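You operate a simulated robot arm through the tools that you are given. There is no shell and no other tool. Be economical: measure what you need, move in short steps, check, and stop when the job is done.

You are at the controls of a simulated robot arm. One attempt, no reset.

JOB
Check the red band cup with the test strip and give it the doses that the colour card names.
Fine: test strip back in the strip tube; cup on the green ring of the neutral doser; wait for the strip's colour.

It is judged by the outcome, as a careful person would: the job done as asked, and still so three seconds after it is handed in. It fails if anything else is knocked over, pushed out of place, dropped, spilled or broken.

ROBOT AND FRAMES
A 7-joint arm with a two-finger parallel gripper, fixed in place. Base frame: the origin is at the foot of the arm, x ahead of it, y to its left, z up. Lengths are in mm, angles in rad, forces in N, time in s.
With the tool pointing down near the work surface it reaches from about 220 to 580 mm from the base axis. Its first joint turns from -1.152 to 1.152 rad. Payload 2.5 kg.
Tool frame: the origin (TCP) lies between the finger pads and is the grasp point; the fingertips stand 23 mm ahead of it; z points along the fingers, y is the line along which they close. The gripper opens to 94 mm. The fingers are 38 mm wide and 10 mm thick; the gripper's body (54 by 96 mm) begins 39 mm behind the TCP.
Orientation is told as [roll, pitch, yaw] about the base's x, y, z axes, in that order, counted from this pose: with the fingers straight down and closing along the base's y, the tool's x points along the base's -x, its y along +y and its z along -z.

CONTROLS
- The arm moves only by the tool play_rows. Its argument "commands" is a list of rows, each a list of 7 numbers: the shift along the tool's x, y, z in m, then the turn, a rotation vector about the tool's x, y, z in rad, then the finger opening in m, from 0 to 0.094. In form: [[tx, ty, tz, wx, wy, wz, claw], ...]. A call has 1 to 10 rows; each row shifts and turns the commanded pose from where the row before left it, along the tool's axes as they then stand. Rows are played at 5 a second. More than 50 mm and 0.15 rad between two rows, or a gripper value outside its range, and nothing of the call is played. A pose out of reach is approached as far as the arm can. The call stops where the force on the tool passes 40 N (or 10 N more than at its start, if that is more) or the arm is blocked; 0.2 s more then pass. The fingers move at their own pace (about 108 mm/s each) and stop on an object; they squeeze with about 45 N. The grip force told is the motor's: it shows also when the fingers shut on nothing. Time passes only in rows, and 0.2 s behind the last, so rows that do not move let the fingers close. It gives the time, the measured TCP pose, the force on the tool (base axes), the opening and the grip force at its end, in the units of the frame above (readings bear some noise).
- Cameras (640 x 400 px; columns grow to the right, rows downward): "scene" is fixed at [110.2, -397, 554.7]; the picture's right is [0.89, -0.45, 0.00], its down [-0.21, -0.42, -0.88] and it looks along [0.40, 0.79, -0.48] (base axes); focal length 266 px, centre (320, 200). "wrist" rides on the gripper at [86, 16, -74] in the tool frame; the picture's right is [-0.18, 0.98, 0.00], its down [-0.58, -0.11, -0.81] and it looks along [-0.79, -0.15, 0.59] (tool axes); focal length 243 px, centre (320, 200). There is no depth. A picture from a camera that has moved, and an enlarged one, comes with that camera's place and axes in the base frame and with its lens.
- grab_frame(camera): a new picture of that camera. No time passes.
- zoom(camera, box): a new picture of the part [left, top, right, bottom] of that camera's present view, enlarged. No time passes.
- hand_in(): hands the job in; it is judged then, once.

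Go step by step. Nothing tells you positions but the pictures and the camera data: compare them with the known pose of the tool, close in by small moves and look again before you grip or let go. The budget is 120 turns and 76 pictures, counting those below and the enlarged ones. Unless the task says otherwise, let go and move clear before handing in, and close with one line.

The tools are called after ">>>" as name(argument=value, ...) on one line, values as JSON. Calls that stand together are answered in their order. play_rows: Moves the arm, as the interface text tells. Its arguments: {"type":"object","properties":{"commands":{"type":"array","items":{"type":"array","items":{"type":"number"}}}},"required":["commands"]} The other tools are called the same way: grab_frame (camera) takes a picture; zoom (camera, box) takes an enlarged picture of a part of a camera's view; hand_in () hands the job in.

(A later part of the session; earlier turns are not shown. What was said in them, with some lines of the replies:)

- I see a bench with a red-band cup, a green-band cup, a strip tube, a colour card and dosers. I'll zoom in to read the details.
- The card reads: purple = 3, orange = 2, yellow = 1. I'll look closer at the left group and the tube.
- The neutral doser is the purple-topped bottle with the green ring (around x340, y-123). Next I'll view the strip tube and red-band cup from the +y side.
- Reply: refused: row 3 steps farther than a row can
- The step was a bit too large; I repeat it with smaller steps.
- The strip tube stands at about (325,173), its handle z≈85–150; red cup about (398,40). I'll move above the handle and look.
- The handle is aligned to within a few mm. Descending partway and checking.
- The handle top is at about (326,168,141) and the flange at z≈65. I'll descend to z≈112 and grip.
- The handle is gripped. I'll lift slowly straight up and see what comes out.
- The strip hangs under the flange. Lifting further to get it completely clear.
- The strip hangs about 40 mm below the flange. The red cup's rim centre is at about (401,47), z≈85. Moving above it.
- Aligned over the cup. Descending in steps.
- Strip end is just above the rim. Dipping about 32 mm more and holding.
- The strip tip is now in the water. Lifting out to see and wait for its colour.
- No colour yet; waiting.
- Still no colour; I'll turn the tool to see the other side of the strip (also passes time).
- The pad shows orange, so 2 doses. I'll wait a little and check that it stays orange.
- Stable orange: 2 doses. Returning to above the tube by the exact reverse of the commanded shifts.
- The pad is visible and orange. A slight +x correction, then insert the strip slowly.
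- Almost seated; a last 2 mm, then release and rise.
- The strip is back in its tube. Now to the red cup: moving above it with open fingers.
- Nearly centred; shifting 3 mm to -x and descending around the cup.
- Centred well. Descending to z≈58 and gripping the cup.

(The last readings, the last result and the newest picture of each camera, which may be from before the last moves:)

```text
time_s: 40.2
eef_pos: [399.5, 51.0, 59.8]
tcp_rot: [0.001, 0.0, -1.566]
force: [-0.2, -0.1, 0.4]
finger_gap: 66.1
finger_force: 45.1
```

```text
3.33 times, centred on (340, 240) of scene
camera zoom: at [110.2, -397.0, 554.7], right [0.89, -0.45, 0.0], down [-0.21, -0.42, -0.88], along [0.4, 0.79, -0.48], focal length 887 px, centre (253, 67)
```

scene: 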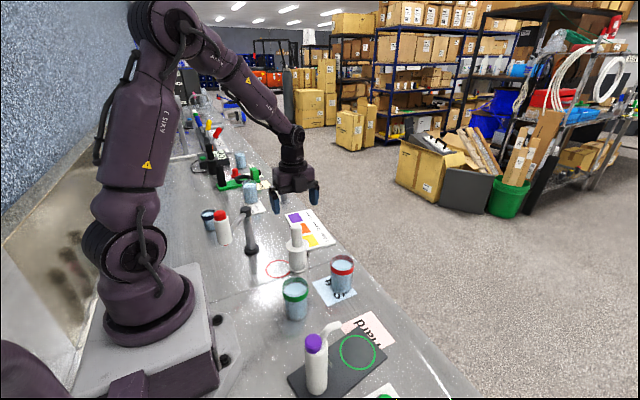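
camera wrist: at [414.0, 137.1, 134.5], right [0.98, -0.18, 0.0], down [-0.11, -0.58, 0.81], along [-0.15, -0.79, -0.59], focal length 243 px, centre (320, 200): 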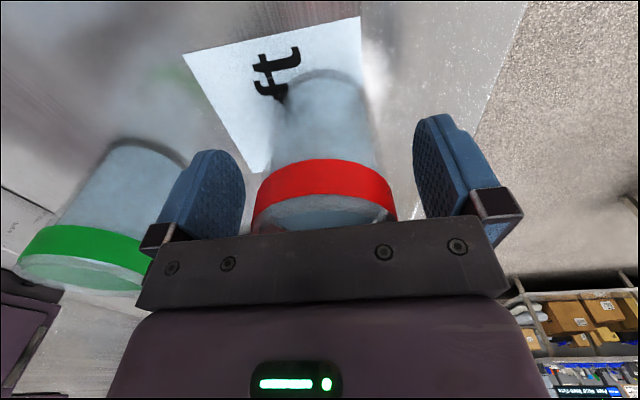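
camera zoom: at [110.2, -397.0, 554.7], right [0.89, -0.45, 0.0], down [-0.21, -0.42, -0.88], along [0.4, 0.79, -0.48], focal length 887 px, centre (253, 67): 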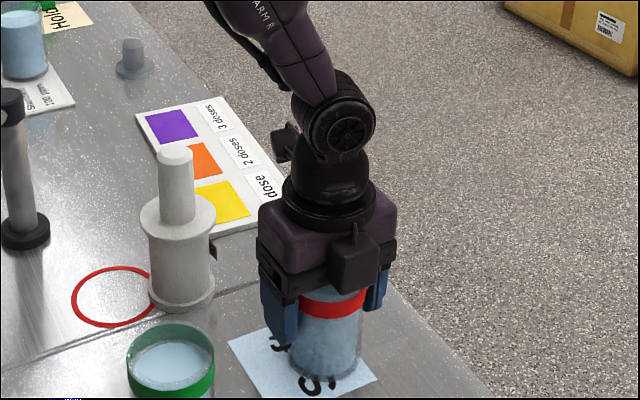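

Cup gripped (66 mm). Lifting gently.

>>> play_rows(commands=[[0, 0, -0.006, 0, 0, 0, 0.05], [0, 0, -0.012, 0, 0, 0, 0.05], [0, 0, -0.016, 0, 0, 0, 0.05], [0, 0, -0.016, 0, 0, 0, 0.05], [0, 0, -0.012, 0, 0, 0, 0.05], [0, 0, -0.006, 0, 0, 0, 0.05], [0, 0, 0, 0, 0, 0, 0.05]])

>>> play_rows(commands=[[-0.008, 0, 0, 0, 0, 0, 0.05], [-0.016, -0.004, 0, 0, 0, 0, 0.05], [-0.02, -0.008, 0, 0, 0, 0, 0.05], [-0.02, -0.008, 0, 0, 0, 0, 0.05], [-0.02, -0.008, 0, 0, 0, 0, 0.05], [-0.016, -0.004, 0, 0, 0, 0, 0.05], [-0.008, 0, 0, 0, 0, 0, 0.05], [0, 0, 0, 0, 0, 0, 0.05]])

>>> play_rows(commands=[[0, 0, 0, 0, 0, 0.06, 0.05], [0, 0, 0, 0, 0, 0.12, 0.05], [0, 0, 0, 0, 0, 0.14, 0.05], [0, 0, 0, 0, 0, 0.14, 0.05], [0, 0, 0, 0, 0, 0.14, 0.05], [0, 0, 0, 0, 0, 0.14, 0.05], [0, 0, 0, 0, 0, 0.14, 0.05], [0, 0, 0, 0, 0, 0.1, 0.05], [0, 0, 0, 0, 0, 0.05, 0.05], [0, 0, 0, 0, 0, 0, 0.05]])

>>> grab_frame(camera="scene")

>>> grab_frame(camera="wrist")

```text
time_s: 41.8
eef_pos: [398.4, 50.1, 126.4]
tcp_rot: [-0.002, 0.001, -1.569]
force: [0.2, -0.1, -1.3]
finger_gap: 66.0
finger_force: 45.3
```

```text
time_s: 43.6
eef_pos: [366.3, -59.8, 126.8]
tcp_rot: [0.001, 0.0, -1.569]
force: [0.4, 0.3, -1.4]
finger_gap: 66.1
finger_force: 44.4
```

```text
time_s: 45.8
eef_pos: [367.0, -57.1, 126.2]
tcp_rot: [0.001, -0.001, -2.6]
force: [-0.6, 0.6, -2.3]
finger_gap: 65.9
finger_force: 44.9
```

```text
33 pictures are left
```

scene: 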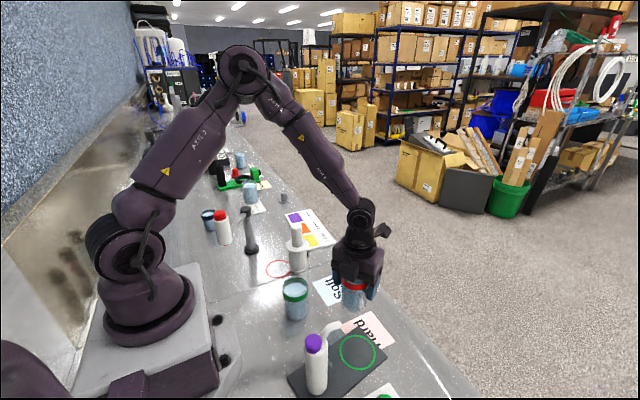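

```text
32 pictures are left
camera wrist: at [450.3, -27.3, 202.7], right [0.35, -0.94, 0.0], down [-0.55, -0.21, 0.81], along [-0.76, -0.28, -0.59], focal length 243 px, centre (320, 200)
```

wrist: 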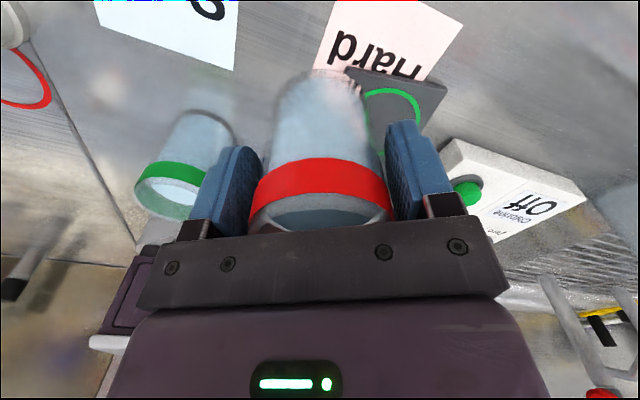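

Everything's clear. Moving over the green ring at about (334,-132).

>>> play_rows(commands=[[-0.006, 0.004, 0, 0, 0, 0, 0.05], [-0.012, 0.008, 0, 0, 0, 0, 0.05], [-0.015, 0.0105, 0, 0, 0, 0, 0.05], [-0.015, 0.0105, 0, 0, 0, 0, 0.05], [-0.012, 0.009, 0, 0, 0, 0, 0.05], [-0.006, 0.004, 0, 0, 0, 0, 0.05], [0, 0, 0, 0, 0, 0, 0.05]])

>>> zoom(camera="scene", box=[270, 240, 430, 400])

>>> grab_frame(camera="wrist")

```text
time_s: 47.4
eef_pos: [335.1, -131.8, 127.1]
tcp_rot: [-0.001, -0.001, -2.599]
force: [0.4, 0.5, -0.2]
finger_gap: 66.0
finger_force: 44.9
```

```text
2.50 times, centred on (350, 320) of scene
camera zoom: at [110.2, -397.0, 554.7], right [0.89, -0.45, 0.0], down [-0.21, -0.42, -0.88], along [0.4, 0.79, -0.48], focal length 666 px, centre (245, -100)
```

zoom: 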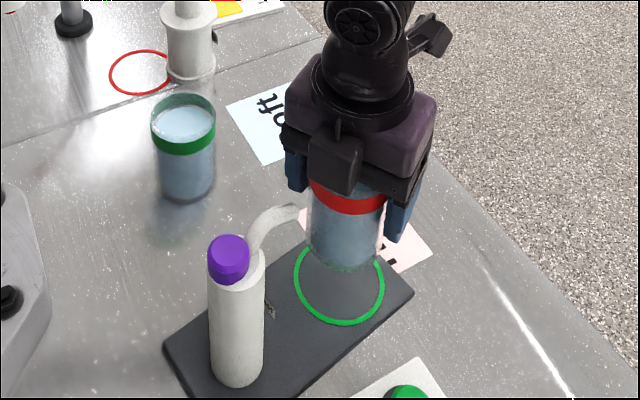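

```text
30 pictures are left
camera wrist: at [416.8, -100.8, 203.3], right [0.35, -0.94, 0.0], down [-0.55, -0.21, 0.81], along [-0.75, -0.28, -0.59], focal length 243 px, centre (320, 200)
```

wrist: 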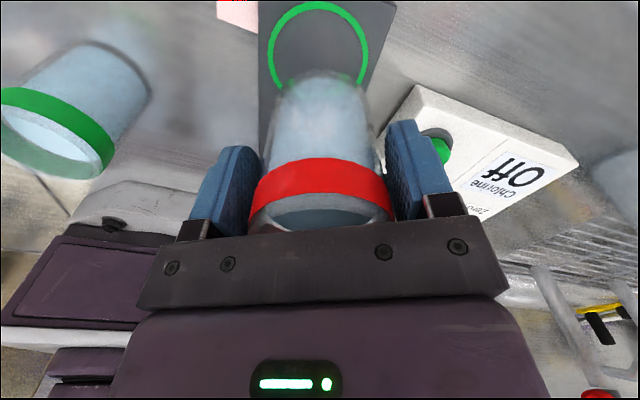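

Ring appears slightly ahead toward +tool x. I'll shift 3 mm, lower partway, and compare again.

>>> play_rows(commands=[[0.003, 0, 0.008, 0, 0, 0, 0.05], [0, 0, 0.012, 0, 0, 0, 0.05], [0, 0, 0.012, 0, 0, 0, 0.05], [0, 0, 0.005, 0, 0, 0, 0.05], [0, 0, 0, 0, 0, 0, 0.05]])

>>> zoom(camera="scene", box=[290, 280, 410, 400])

>>> grab_frame(camera="wrist")

```text
time_s: 48.6
eef_pos: [337.2, -130.0, 90.9]
tcp_rot: [-0.002, 0.0, -2.6]
force: [-0.1, 0.3, -1.5]
finger_gap: 66.2
finger_force: 44.7
```

```text
3.33 times, centred on (350, 340) of scene
camera zoom: at [110.2, -397.0, 554.7], right [0.89, -0.45, 0.0], down [-0.21, -0.42, -0.88], along [0.4, 0.79, -0.48], focal length 887 px, centre (220, -267)
```

zoom: 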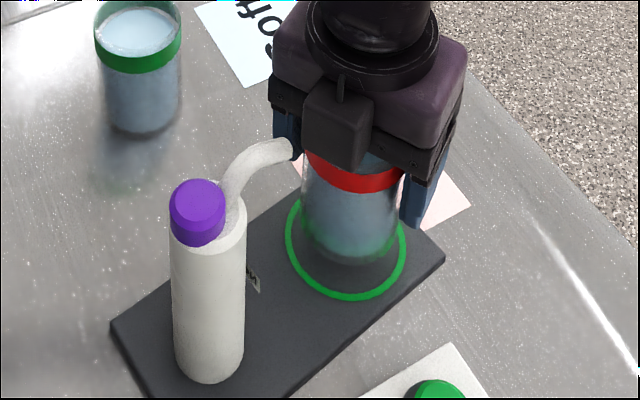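

```text
28 pictures are left
camera wrist: at [418.5, -99.7, 167.2], right [0.35, -0.94, 0.0], down [-0.55, -0.21, 0.81], along [-0.75, -0.28, -0.59], focal length 243 px, centre (320, 200)
```

wrist: 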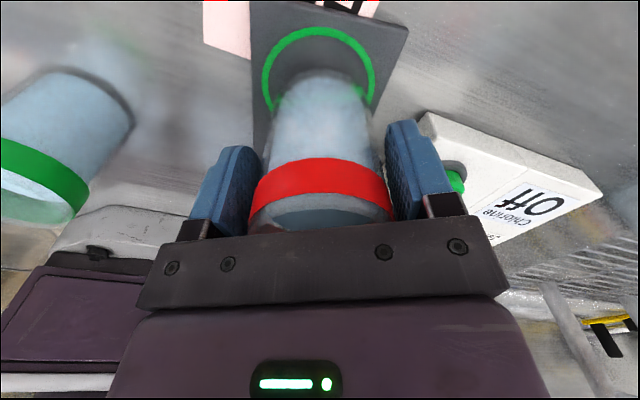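

Alignment looks good (within a few mm). Lowering further carefully.

>>> play_rows(commands=[[0, 0, 0.008, 0, 0, 0, 0.05], [0, 0, 0.006, 0, 0, 0, 0.05], [0, 0, 0.003, 0, 0, 0, 0.05], [0, 0, 0, 0, 0, 0, 0.05]])

>>> zoom(camera="scene", box=[310, 300, 410, 400])

>>> grab_frame(camera="wrist")

```text
time_s: 49.6
eef_pos: [335.8, -130.1, 72.6]
tcp_rot: [0.0, -0.001, -2.599]
force: [0.0, 0.3, -1.1]
finger_gap: 66.3
finger_force: 45.0
```

```text
4.00 times, centred on (360, 350) of scene
camera zoom: at [110.2, -397.0, 554.7], right [0.89, -0.45, 0.0], down [-0.21, -0.42, -0.88], along [0.4, 0.79, -0.48], focal length 1065 px, centre (160, -400)
```

zoom: 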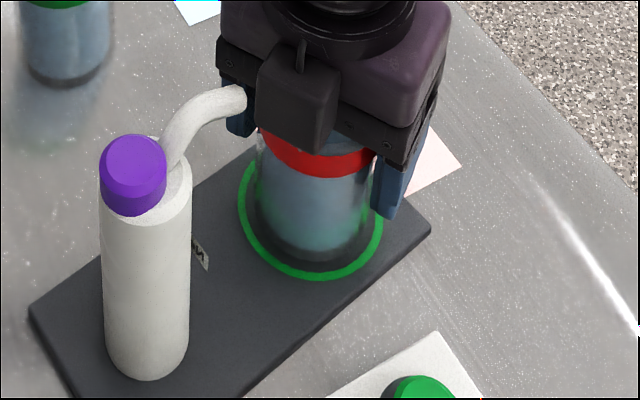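

```text
26 pictures are left
camera wrist: at [417.8, -100.0, 149.2], right [0.35, -0.94, 0.0], down [-0.55, -0.21, 0.81], along [-0.76, -0.28, -0.59], focal length 243 px, centre (320, 200)
```

wrist: 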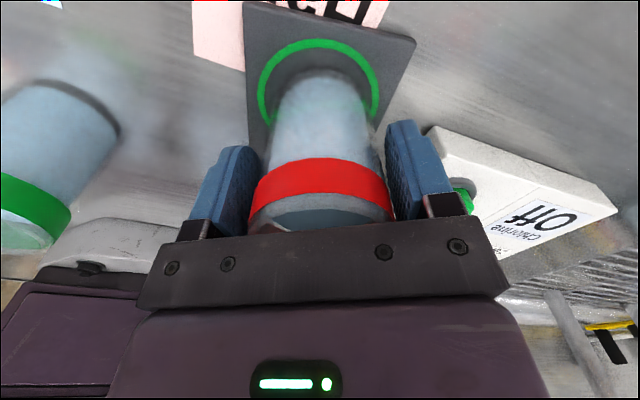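

Nearly concentric; nudging 2.5 mm in +tool x and lowering to contact.

>>> play_rows(commands=[[0.0025, 0, 0, 0, 0, 0, 0.05], [0, 0, 0.002, 0, 0, 0, 0.05], [0, 0, 0.0015, 0, 0, 0, 0.05], [0, 0, 0, 0, 0, 0, 0.05]])

>>> play_rows(commands=[[0, 0, 0.0015, 0, 0, 0, 0.05], [0, 0, 0, 0, 0, 0, 0.05]])

```text
time_s: 50.6
eef_pos: [338.9, -127.8, 69.7]
tcp_rot: [0.0, 0.002, -2.598]
force: [-0.5, 0.5, -1.6]
finger_gap: 66.3
finger_force: 45.2
```

```text
time_s: 51.2
eef_pos: [338.5, -129.2, 68.0]
tcp_rot: [0.0, -0.001, -2.598]
force: [-0.7, -0.1, -1.7]
finger_gap: 66.0
finger_force: 44.5
```

>>> play_rows(commands=[[0, 0, 0.001, 0, 0, 0, 0.05], [0, 0, 0.001, 0, 0, 0, 0.05], [0, 0, 0, 0, 0, 0, 0.05]])

>>> zoom(camera="scene", box=[330, 320, 390, 380])

```text
time_s: 52.0
eef_pos: [338.8, -129.9, 67.4]
tcp_rot: [-0.001, 0.0, -2.6]
force: [-8.4, 1.8, 27.8]
finger_gap: 66.3
finger_force: 45.0
```

```text
6.67 times, centred on (360, 350) of scene
camera zoom: at [110.1, -396.9, 554.8], right [0.89, -0.45, 0.0], down [-0.21, -0.42, -0.88], along [0.4, 0.79, -0.48], focal length 1775 px, centre (53, -800)
```

zoom: 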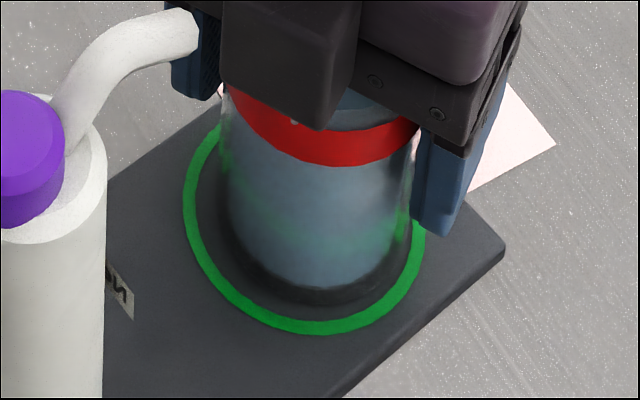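

Contact made; the cup sits about 4 mm to one side of the ring. I'll raise 2 mm, correct, and set down again.

>>> play_rows(commands=[[0, 0, -0.003, 0, 0, 0, 0.05], [-0.002, -0.0034, 0, 0, 0, 0, 0.05], [0, 0, 0, 0, 0, 0, 0.05], [0, 0, 0.002, 0, 0, 0, 0.05], [0, 0, 0, 0, 0, 0, 0.05]])

>>> zoom(camera="scene", box=[330, 320, 390, 380])

```text
time_s: 53.2
eef_pos: [336.8, -128.9, 67.7]
tcp_rot: [-0.001, 0.0, -2.599]
force: [0.0, 0.1, -1.5]
finger_gap: 66.1
finger_force: 45.3
```

```text
6.67 times, centred on (360, 350) of scene
camera zoom: at [110.2, -397.0, 554.7], right [0.89, -0.45, 0.0], down [-0.21, -0.42, -0.88], along [0.4, 0.79, -0.48], focal length 1775 px, centre (53, -800)
```

zoom: 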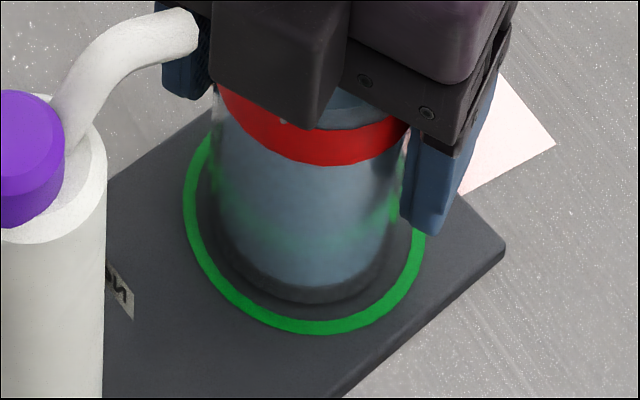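

Well centred now. Set down and release slowly, then rise.

>>> play_rows(commands=[[0, 0, 0.0007, 0, 0, 0, 0.05], [0, 0, 0, 0, 0, 0, 0.064], [0, 0, 0, 0, 0, 0, 0.07], [0, 0, 0, 0, 0, 0, 0.08], [0, 0, 0, 0, 0, 0, 0.084], [0, 0, -0.01, 0, 0, 0, 0.084], [0, 0, -0.02, 0, 0, 0, 0.084], [0, 0, -0.03, 0, 0, 0, 0.084], [0, 0, -0.04, 0, 0, 0, 0.084], [0, 0, -0.04, 0, 0, 0, 0.084]])

>>> zoom(camera="scene", box=[290, 280, 410, 400])

>>> grab_frame(camera="wrist")

```text
time_s: 55.4
eef_pos: [337.5, -128.4, 208.3]
tcp_rot: [0.0, -0.001, -2.596]
force: [0.5, -0.1, -0.4]
finger_gap: 83.9
finger_force: 0.1
```

```text
3.33 times, centred on (350, 340) of scene
camera zoom: at [110.2, -397.0, 554.7], right [0.89, -0.45, 0.0], down [-0.21, -0.42, -0.88], along [0.4, 0.79, -0.48], focal length 887 px, centre (220, -267)
```

zoom: 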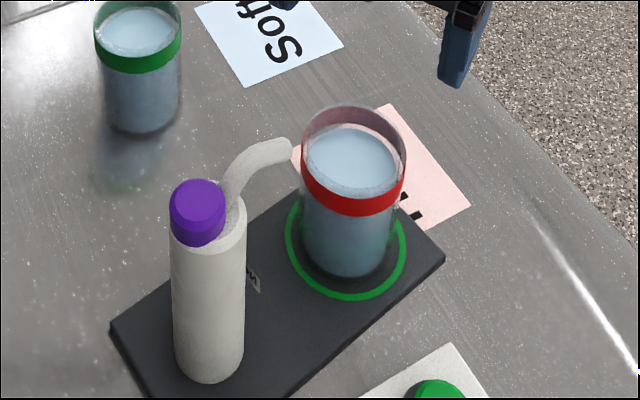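

```text
22 pictures are left
camera wrist: at [419.6, -97.2, 283.7], right [0.35, -0.94, 0.0], down [-0.55, -0.21, 0.81], along [-0.76, -0.28, -0.59], focal length 243 px, centre (320, 200)
```

wrist: 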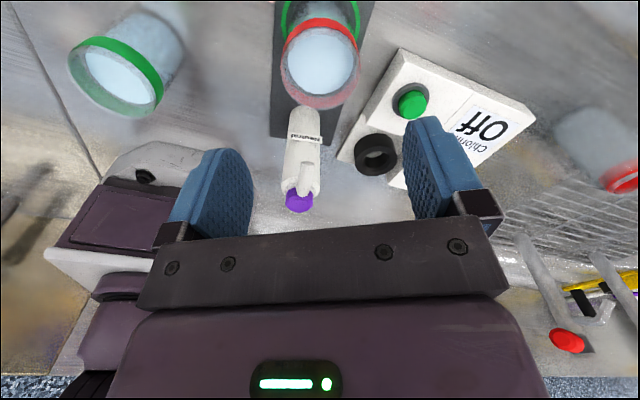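

>>> zoom(camera="wrist", box=[260, 90, 360, 220])

```text
3.08 times, centred on (310, 155) of wrist
camera zoom: at [419.6, -97.2, 283.7], right [0.35, -0.94, 0.0], down [-0.55, -0.21, 0.81], along [-0.76, -0.28, -0.59], focal length 746 px, centre (351, 338)
```

zoom: 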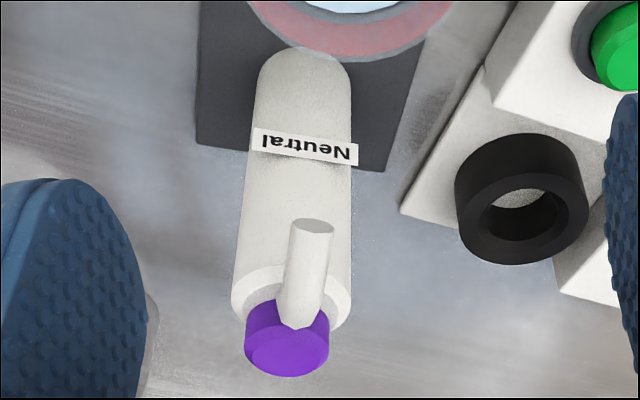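

Label "Neutral" confirmed; cap top is at about (223,-149,140). I'll close the fingers, turn so their thin side faces the nozzle, and move above the cap.

>>> play_rows(commands=[[0, 0, 0, 0, 0, -0.147, 0.0], [0, 0, 0, 0, 0, -0.147, 0.0], [0, 0, 0, 0, 0, -0.147, 0.0], [0, 0, 0, 0, 0, -0.147, 0.0], [0, 0, 0, 0, 0, -0.147, 0.0], [0, 0, 0, 0, 0, -0.147, 0.0], [0, 0, 0, 0, 0, -0.147, 0.0], [0, 0, 0, 0, 0, -0.147, 0.0], [0, 0, 0, 0, 0, 0, 0.0]])

>>> play_rows(commands=[[-0.001, -0.03, 0, 0, 0, 0, 0.0], [-0.001, -0.03, 0, 0, 0, 0, 0.0], [-0.001, -0.03, 0, 0, 0, 0, 0.0], [0, -0.029, 0, 0, 0, 0, 0.0], [0, 0, 0, 0, 0, 0, 0.0]])

>>> zoom(camera="scene", box=[240, 240, 400, 400])

>>> grab_frame(camera="wrist")

```text
time_s: 57.4
eef_pos: [336.2, -126.0, 205.7]
tcp_rot: [0.001, 0.0, -1.421]
force: [-0.6, -0.1, -0.5]
finger_gap: 0.0
finger_force: 42.2
```

```text
time_s: 58.6
eef_pos: [219.8, -147.5, 205.4]
tcp_rot: [0.001, 0.001, -1.422]
force: [0.6, -0.3, 0.2]
finger_gap: 0.0
finger_force: 42.3
```

```text
2.50 times, centred on (320, 320) of scene
camera zoom: at [110.1, -397.0, 554.7], right [0.89, -0.45, 0.0], down [-0.21, -0.42, -0.88], along [0.4, 0.79, -0.48], focal length 666 px, centre (320, -100)
```

zoom: 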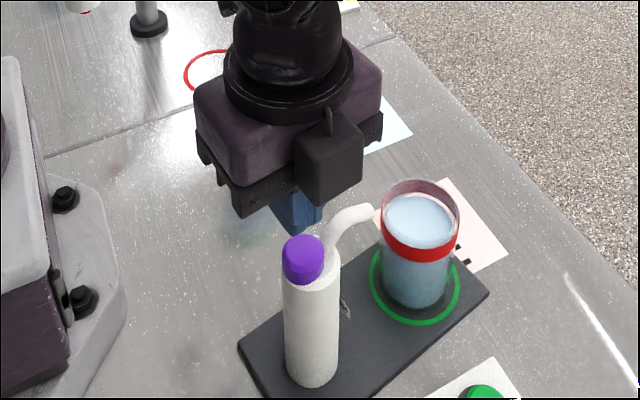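

```text
19 pictures are left
camera wrist: at [221.4, -60.3, 281.5], right [1.0, -0.04, 0.0], down [-0.02, -0.59, 0.81], along [-0.03, -0.81, -0.59], focal length 243 px, centre (320, 200)
```

wrist: 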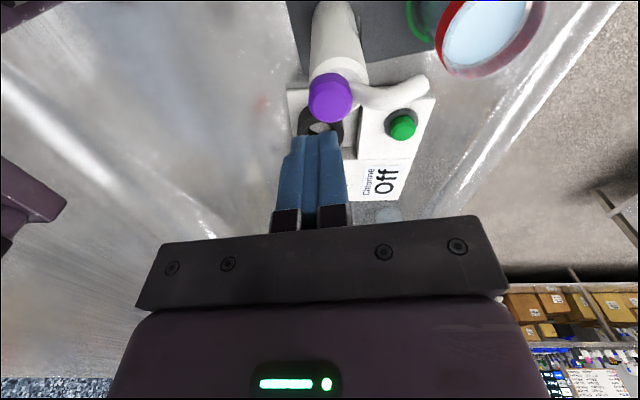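

Shifting 4 mm in +x and descending toward the cap.

>>> play_rows(commands=[[0, 0.004, 0.01, 0, 0, 0, 0.0], [0, 0, 0.01, 0, 0, 0, 0.0], [0, 0, 0.01, 0, 0, 0, 0.0], [0, 0, 0, 0, 0, 0, 0.0]])

>>> zoom(camera="scene", box=[270, 290, 360, 380])

>>> grab_frame(camera="wrist")

```text
time_s: 59.6
eef_pos: [223.6, -147.3, 177.1]
tcp_rot: [-0.001, -0.001, -1.423]
force: [0.1, 1.1, 0.1]
finger_gap: 0.3
finger_force: 42.2
```

```text
4.44 times, centred on (315, 335) of scene
camera zoom: at [110.2, -397.0, 554.7], right [0.89, -0.45, 0.0], down [-0.21, -0.42, -0.88], along [0.4, 0.79, -0.48], focal length 1183 px, centre (342, -400)
```

zoom: 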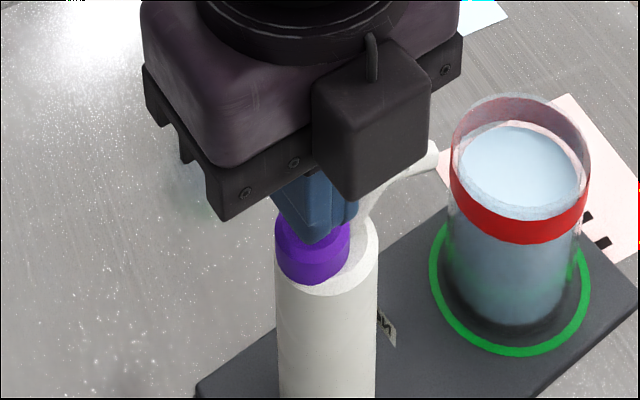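

```text
17 pictures are left
camera wrist: at [226.4, -59.8, 252.2], right [1.0, -0.04, 0.0], down [-0.02, -0.59, 0.81], along [-0.03, -0.81, -0.59], focal length 243 px, centre (320, 200)
```

wrist: 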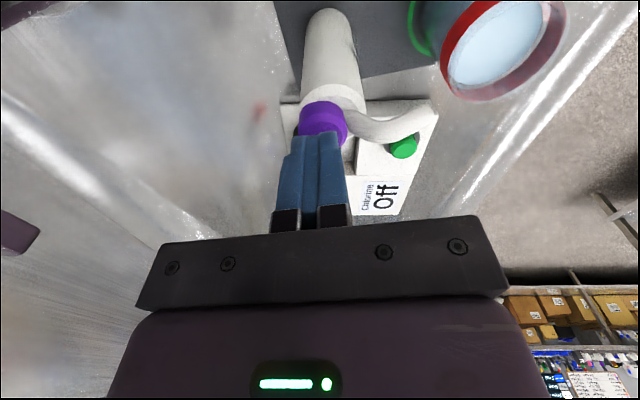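

Over the cap. Pressing gently now.

>>> play_rows(commands=[[0, 0, 0.003, 0, 0, 0, 0.0], [0, 0, 0.003, 0, 0, 0, 0.0], [0, 0, 0.003, 0, 0, 0, 0.0], [0, 0, 0, 0, 0, 0, 0.0]])

```text
time_s: 60.6
eef_pos: [222.4, -146.8, 166.2]
tcp_rot: [-0.001, 0.0, -1.423]
force: [0.6, -0.1, 0.4]
finger_gap: 0.1
finger_force: 42.5
```

>>> play_rows(commands=[[0, 0, 0.002, 0, 0, 0, 0.0], [0, 0, 0, 0, 0, 0, 0.0]])

>>> zoom(camera="scene", box=[285, 310, 345, 370])

```text
time_s: 61.2
eef_pos: [223.6, -148.1, 165.0]
tcp_rot: [0.0, 0.001, -1.422]
force: [1.5, 0.5, 1.9]
finger_gap: 0.6
finger_force: 42.2
```

```text
6.67 times, centred on (315, 340) of scene
camera zoom: at [110.2, -397.0, 554.7], right [0.89, -0.45, 0.0], down [-0.21, -0.42, -0.88], along [0.4, 0.79, -0.48], focal length 1775 px, centre (353, -733)
```

zoom: 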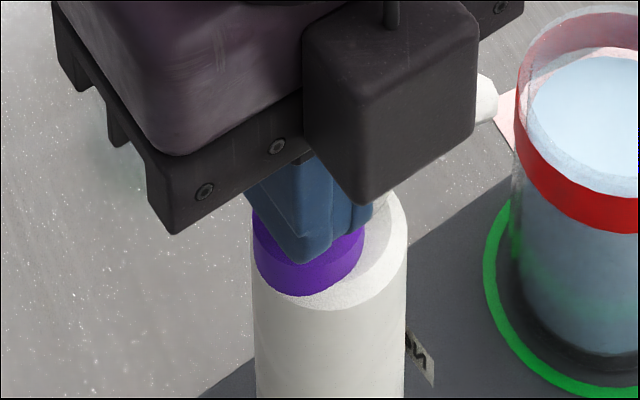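

Contact is just beginning (force ~2 N). Pressing further in small steps.

>>> play_rows(commands=[[0, 0, 0.0015, 0, 0, 0, 0.0], [0, 0, 0, 0, 0, 0, 0.0]])

>>> play_rows(commands=[[0, 0, 0.0015, 0, 0, 0, 0.0], [0, 0, 0, 0, 0, 0, 0.0]])

>>> zoom(camera="scene", box=[285, 310, 375, 370])

```text
time_s: 61.8
eef_pos: [223.0, -147.6, 163.0]
tcp_rot: [0.0, 0.0, -1.422]
force: [-0.2, 0.5, 1.5]
finger_gap: 0.1
finger_force: 42.3
```

```text
time_s: 62.4
eef_pos: [222.7, -146.4, 162.8]
tcp_rot: [0.001, -0.001, -1.422]
force: [0.1, -0.3, 2.1]
finger_gap: 0.0
finger_force: 42.6
```

```text
6.67 times, centred on (330, 340) of scene
camera zoom: at [110.2, -397.0, 554.7], right [0.89, -0.45, 0.0], down [-0.21, -0.42, -0.88], along [0.4, 0.79, -0.48], focal length 1775 px, centre (253, -733)
```

zoom: 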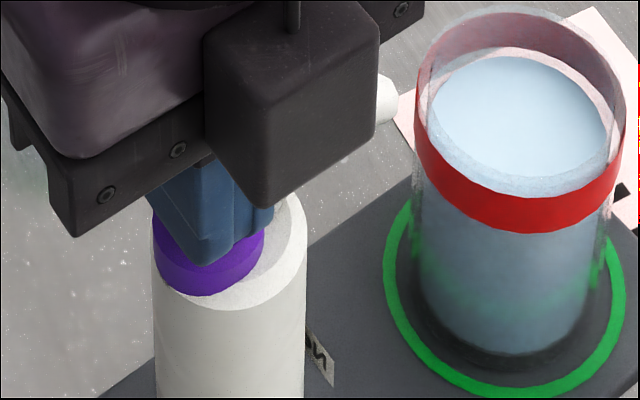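

The cap moves on a soft spring. Continuing to the end of its travel.

>>> play_rows(commands=[[0, 0, 0.0015, 0, 0, 0, 0.0], [0, 0, 0, 0, 0, 0, 0.0]])

>>> play_rows(commands=[[0, 0, 0.0015, 0, 0, 0, 0.0], [0, 0, 0, 0, 0, 0, 0.0]])

>>> zoom(camera="scene", box=[285, 310, 375, 370])

```text
time_s: 63.0
eef_pos: [223.2, -147.3, 161.2]
tcp_rot: [0.0, 0.002, -1.423]
force: [1.4, 0.9, 2.8]
finger_gap: 0.0
finger_force: 42.6
```

```text
time_s: 63.6
eef_pos: [222.8, -146.0, 160.3]
tcp_rot: [0.0, -0.001, -1.422]
force: [-5.6, 1.2, 16.8]
finger_gap: 0.4
finger_force: 42.0
```

```text
6.67 times, centred on (330, 340) of scene
camera zoom: at [110.1, -396.9, 554.7], right [0.89, -0.45, 0.0], down [-0.21, -0.42, -0.88], along [0.4, 0.79, -0.48], focal length 1775 px, centre (253, -733)
```

zoom: 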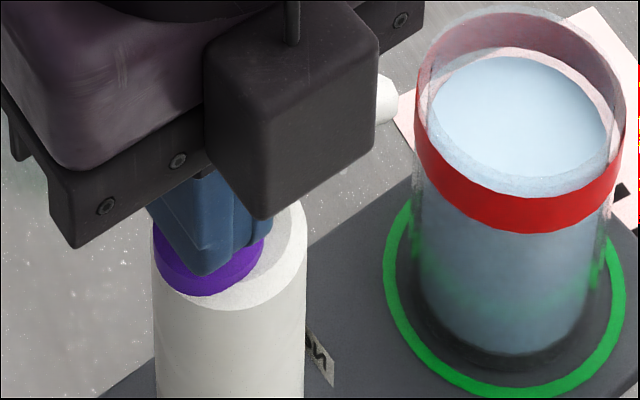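

Bottomed out (17 N): one full press. Releasing and checking the cap springs back.

>>> play_rows(commands=[[0, 0, 0, 0, 0, 0, 0.0], [0, 0, -0.006, 0, 0, 0, 0.0], [0, 0, -0.009, 0, 0, 0, 0.0], [0, 0, 0, 0, 0, 0, 0.0], [0, 0, 0, 0, 0, 0, 0.0]])

>>> zoom(camera="scene", box=[285, 310, 375, 370])

```text
time_s: 64.8
eef_pos: [221.4, -146.4, 175.1]
tcp_rot: [0.002, -0.001, -1.423]
force: [0.9, -0.1, 0.5]
finger_gap: 0.0
finger_force: 42.4
```

```text
6.67 times, centred on (330, 340) of scene
camera zoom: at [110.2, -397.0, 554.7], right [0.89, -0.45, 0.0], down [-0.21, -0.42, -0.88], along [0.4, 0.79, -0.48], focal length 1775 px, centre (253, -733)
```

zoom: 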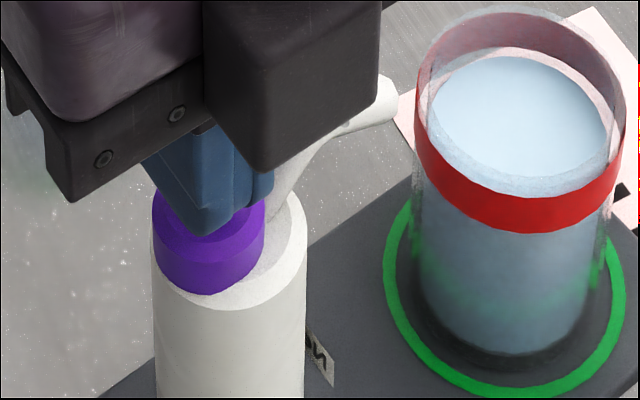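

The cap sprang back up. Second press to the same depth, then release.

>>> play_rows(commands=[[0, 0, 0.006, 0, 0, 0, 0.0], [0, 0, 0.003, 0, 0, 0, 0.0], [0, 0, 0.002, 0, 0, 0, 0.0], [0, 0, 0.002, 0, 0, 0, 0.0], [0, 0, 0.002, 0, 0, 0, 0.0], [0, 0, 0, 0, 0, 0, 0.0]])

```text
time_s: 66.2
eef_pos: [222.2, -147.0, 159.4]
tcp_rot: [0.002, -0.002, -1.422]
force: [-2.7, -1.9, 19.7]
finger_gap: 0.0
finger_force: 42.5
```

Second full press reached (about 20 N). Releasing and moving clear upward.

>>> play_rows(commands=[[0, 0, 0, 0, 0, 0, 0.0], [0, 0, -0.006, 0, 0, 0, 0.0], [0, 0, -0.014, 0, 0, 0, 0.0], [0, 0, -0.03, 0, 0, 0, 0.0], [0, 0, -0.04, 0, 0, 0, 0.0], [0, 0, -0.04, 0, 0, 0, 0.0], [0.03, 0, -0.02, 0, 0, 0, 0.0], [0.03, 0, 0, 0, 0, 0, 0.0], [0, 0, 0, 0, 0, 0, 0.0]])

>>> grab_frame(camera="scene")

>>> grab_frame(camera="wrist")

>>> zoom(camera="scene", box=[270, 290, 390, 400])

```text
time_s: 68.2
eef_pos: [215.7, -88.4, 309.4]
tcp_rot: [0.0, 0.0, -1.424]
force: [-0.1, -0.3, 0.7]
finger_gap: 0.2
finger_force: 42.6
```

```text
12 pictures are left
```

scene: 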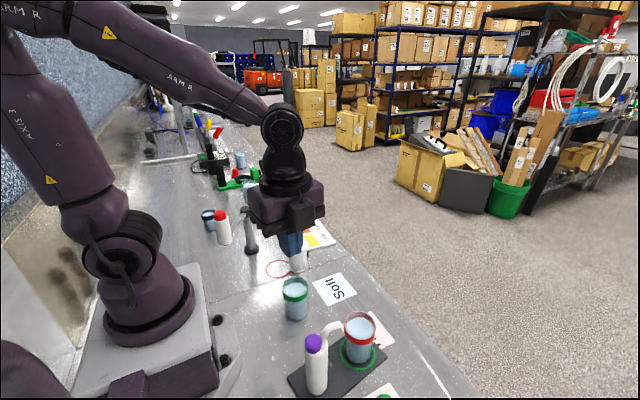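

```text
11 pictures are left
camera wrist: at [219.0, -0.4, 384.7], right [1.0, -0.04, 0.0], down [-0.02, -0.59, 0.81], along [-0.03, -0.81, -0.59], focal length 243 px, centre (320, 200)
```

wrist: 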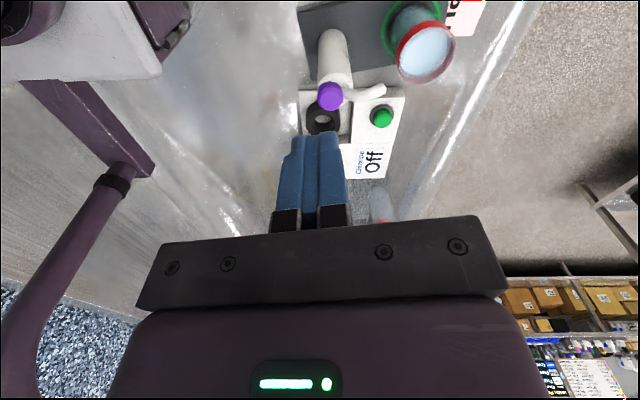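

```text
3.64 times, centred on (330, 345) of scene
camera zoom: at [110.2, -397.0, 554.7], right [0.89, -0.45, 0.0], down [-0.21, -0.42, -0.88], along [0.4, 0.79, -0.48], focal length 968 px, centre (284, -327)
```

zoom: 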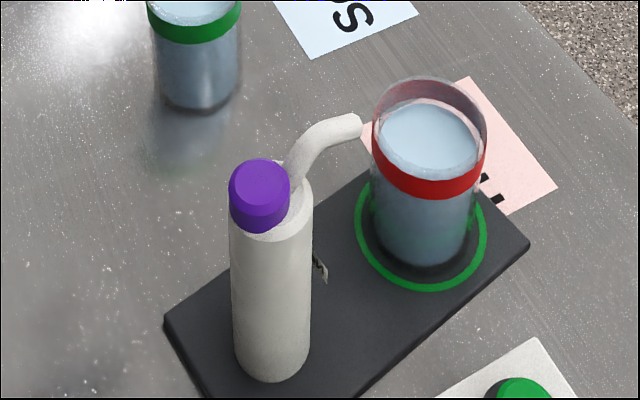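

The cup stands on the green ring, the cap was pressed fully twice, the strip is back in its tube, and nothing else has moved. Handing in.

>>> hand_in()

```text
The job is handed in.
```

The strip turned orange, so I gave the red band cup 2 doses from the neutral doser. The cup is on the green ring and the test strip is back in its tube. I counted the doses as two full presses of the cap, since no liquid was visible in the pictures.
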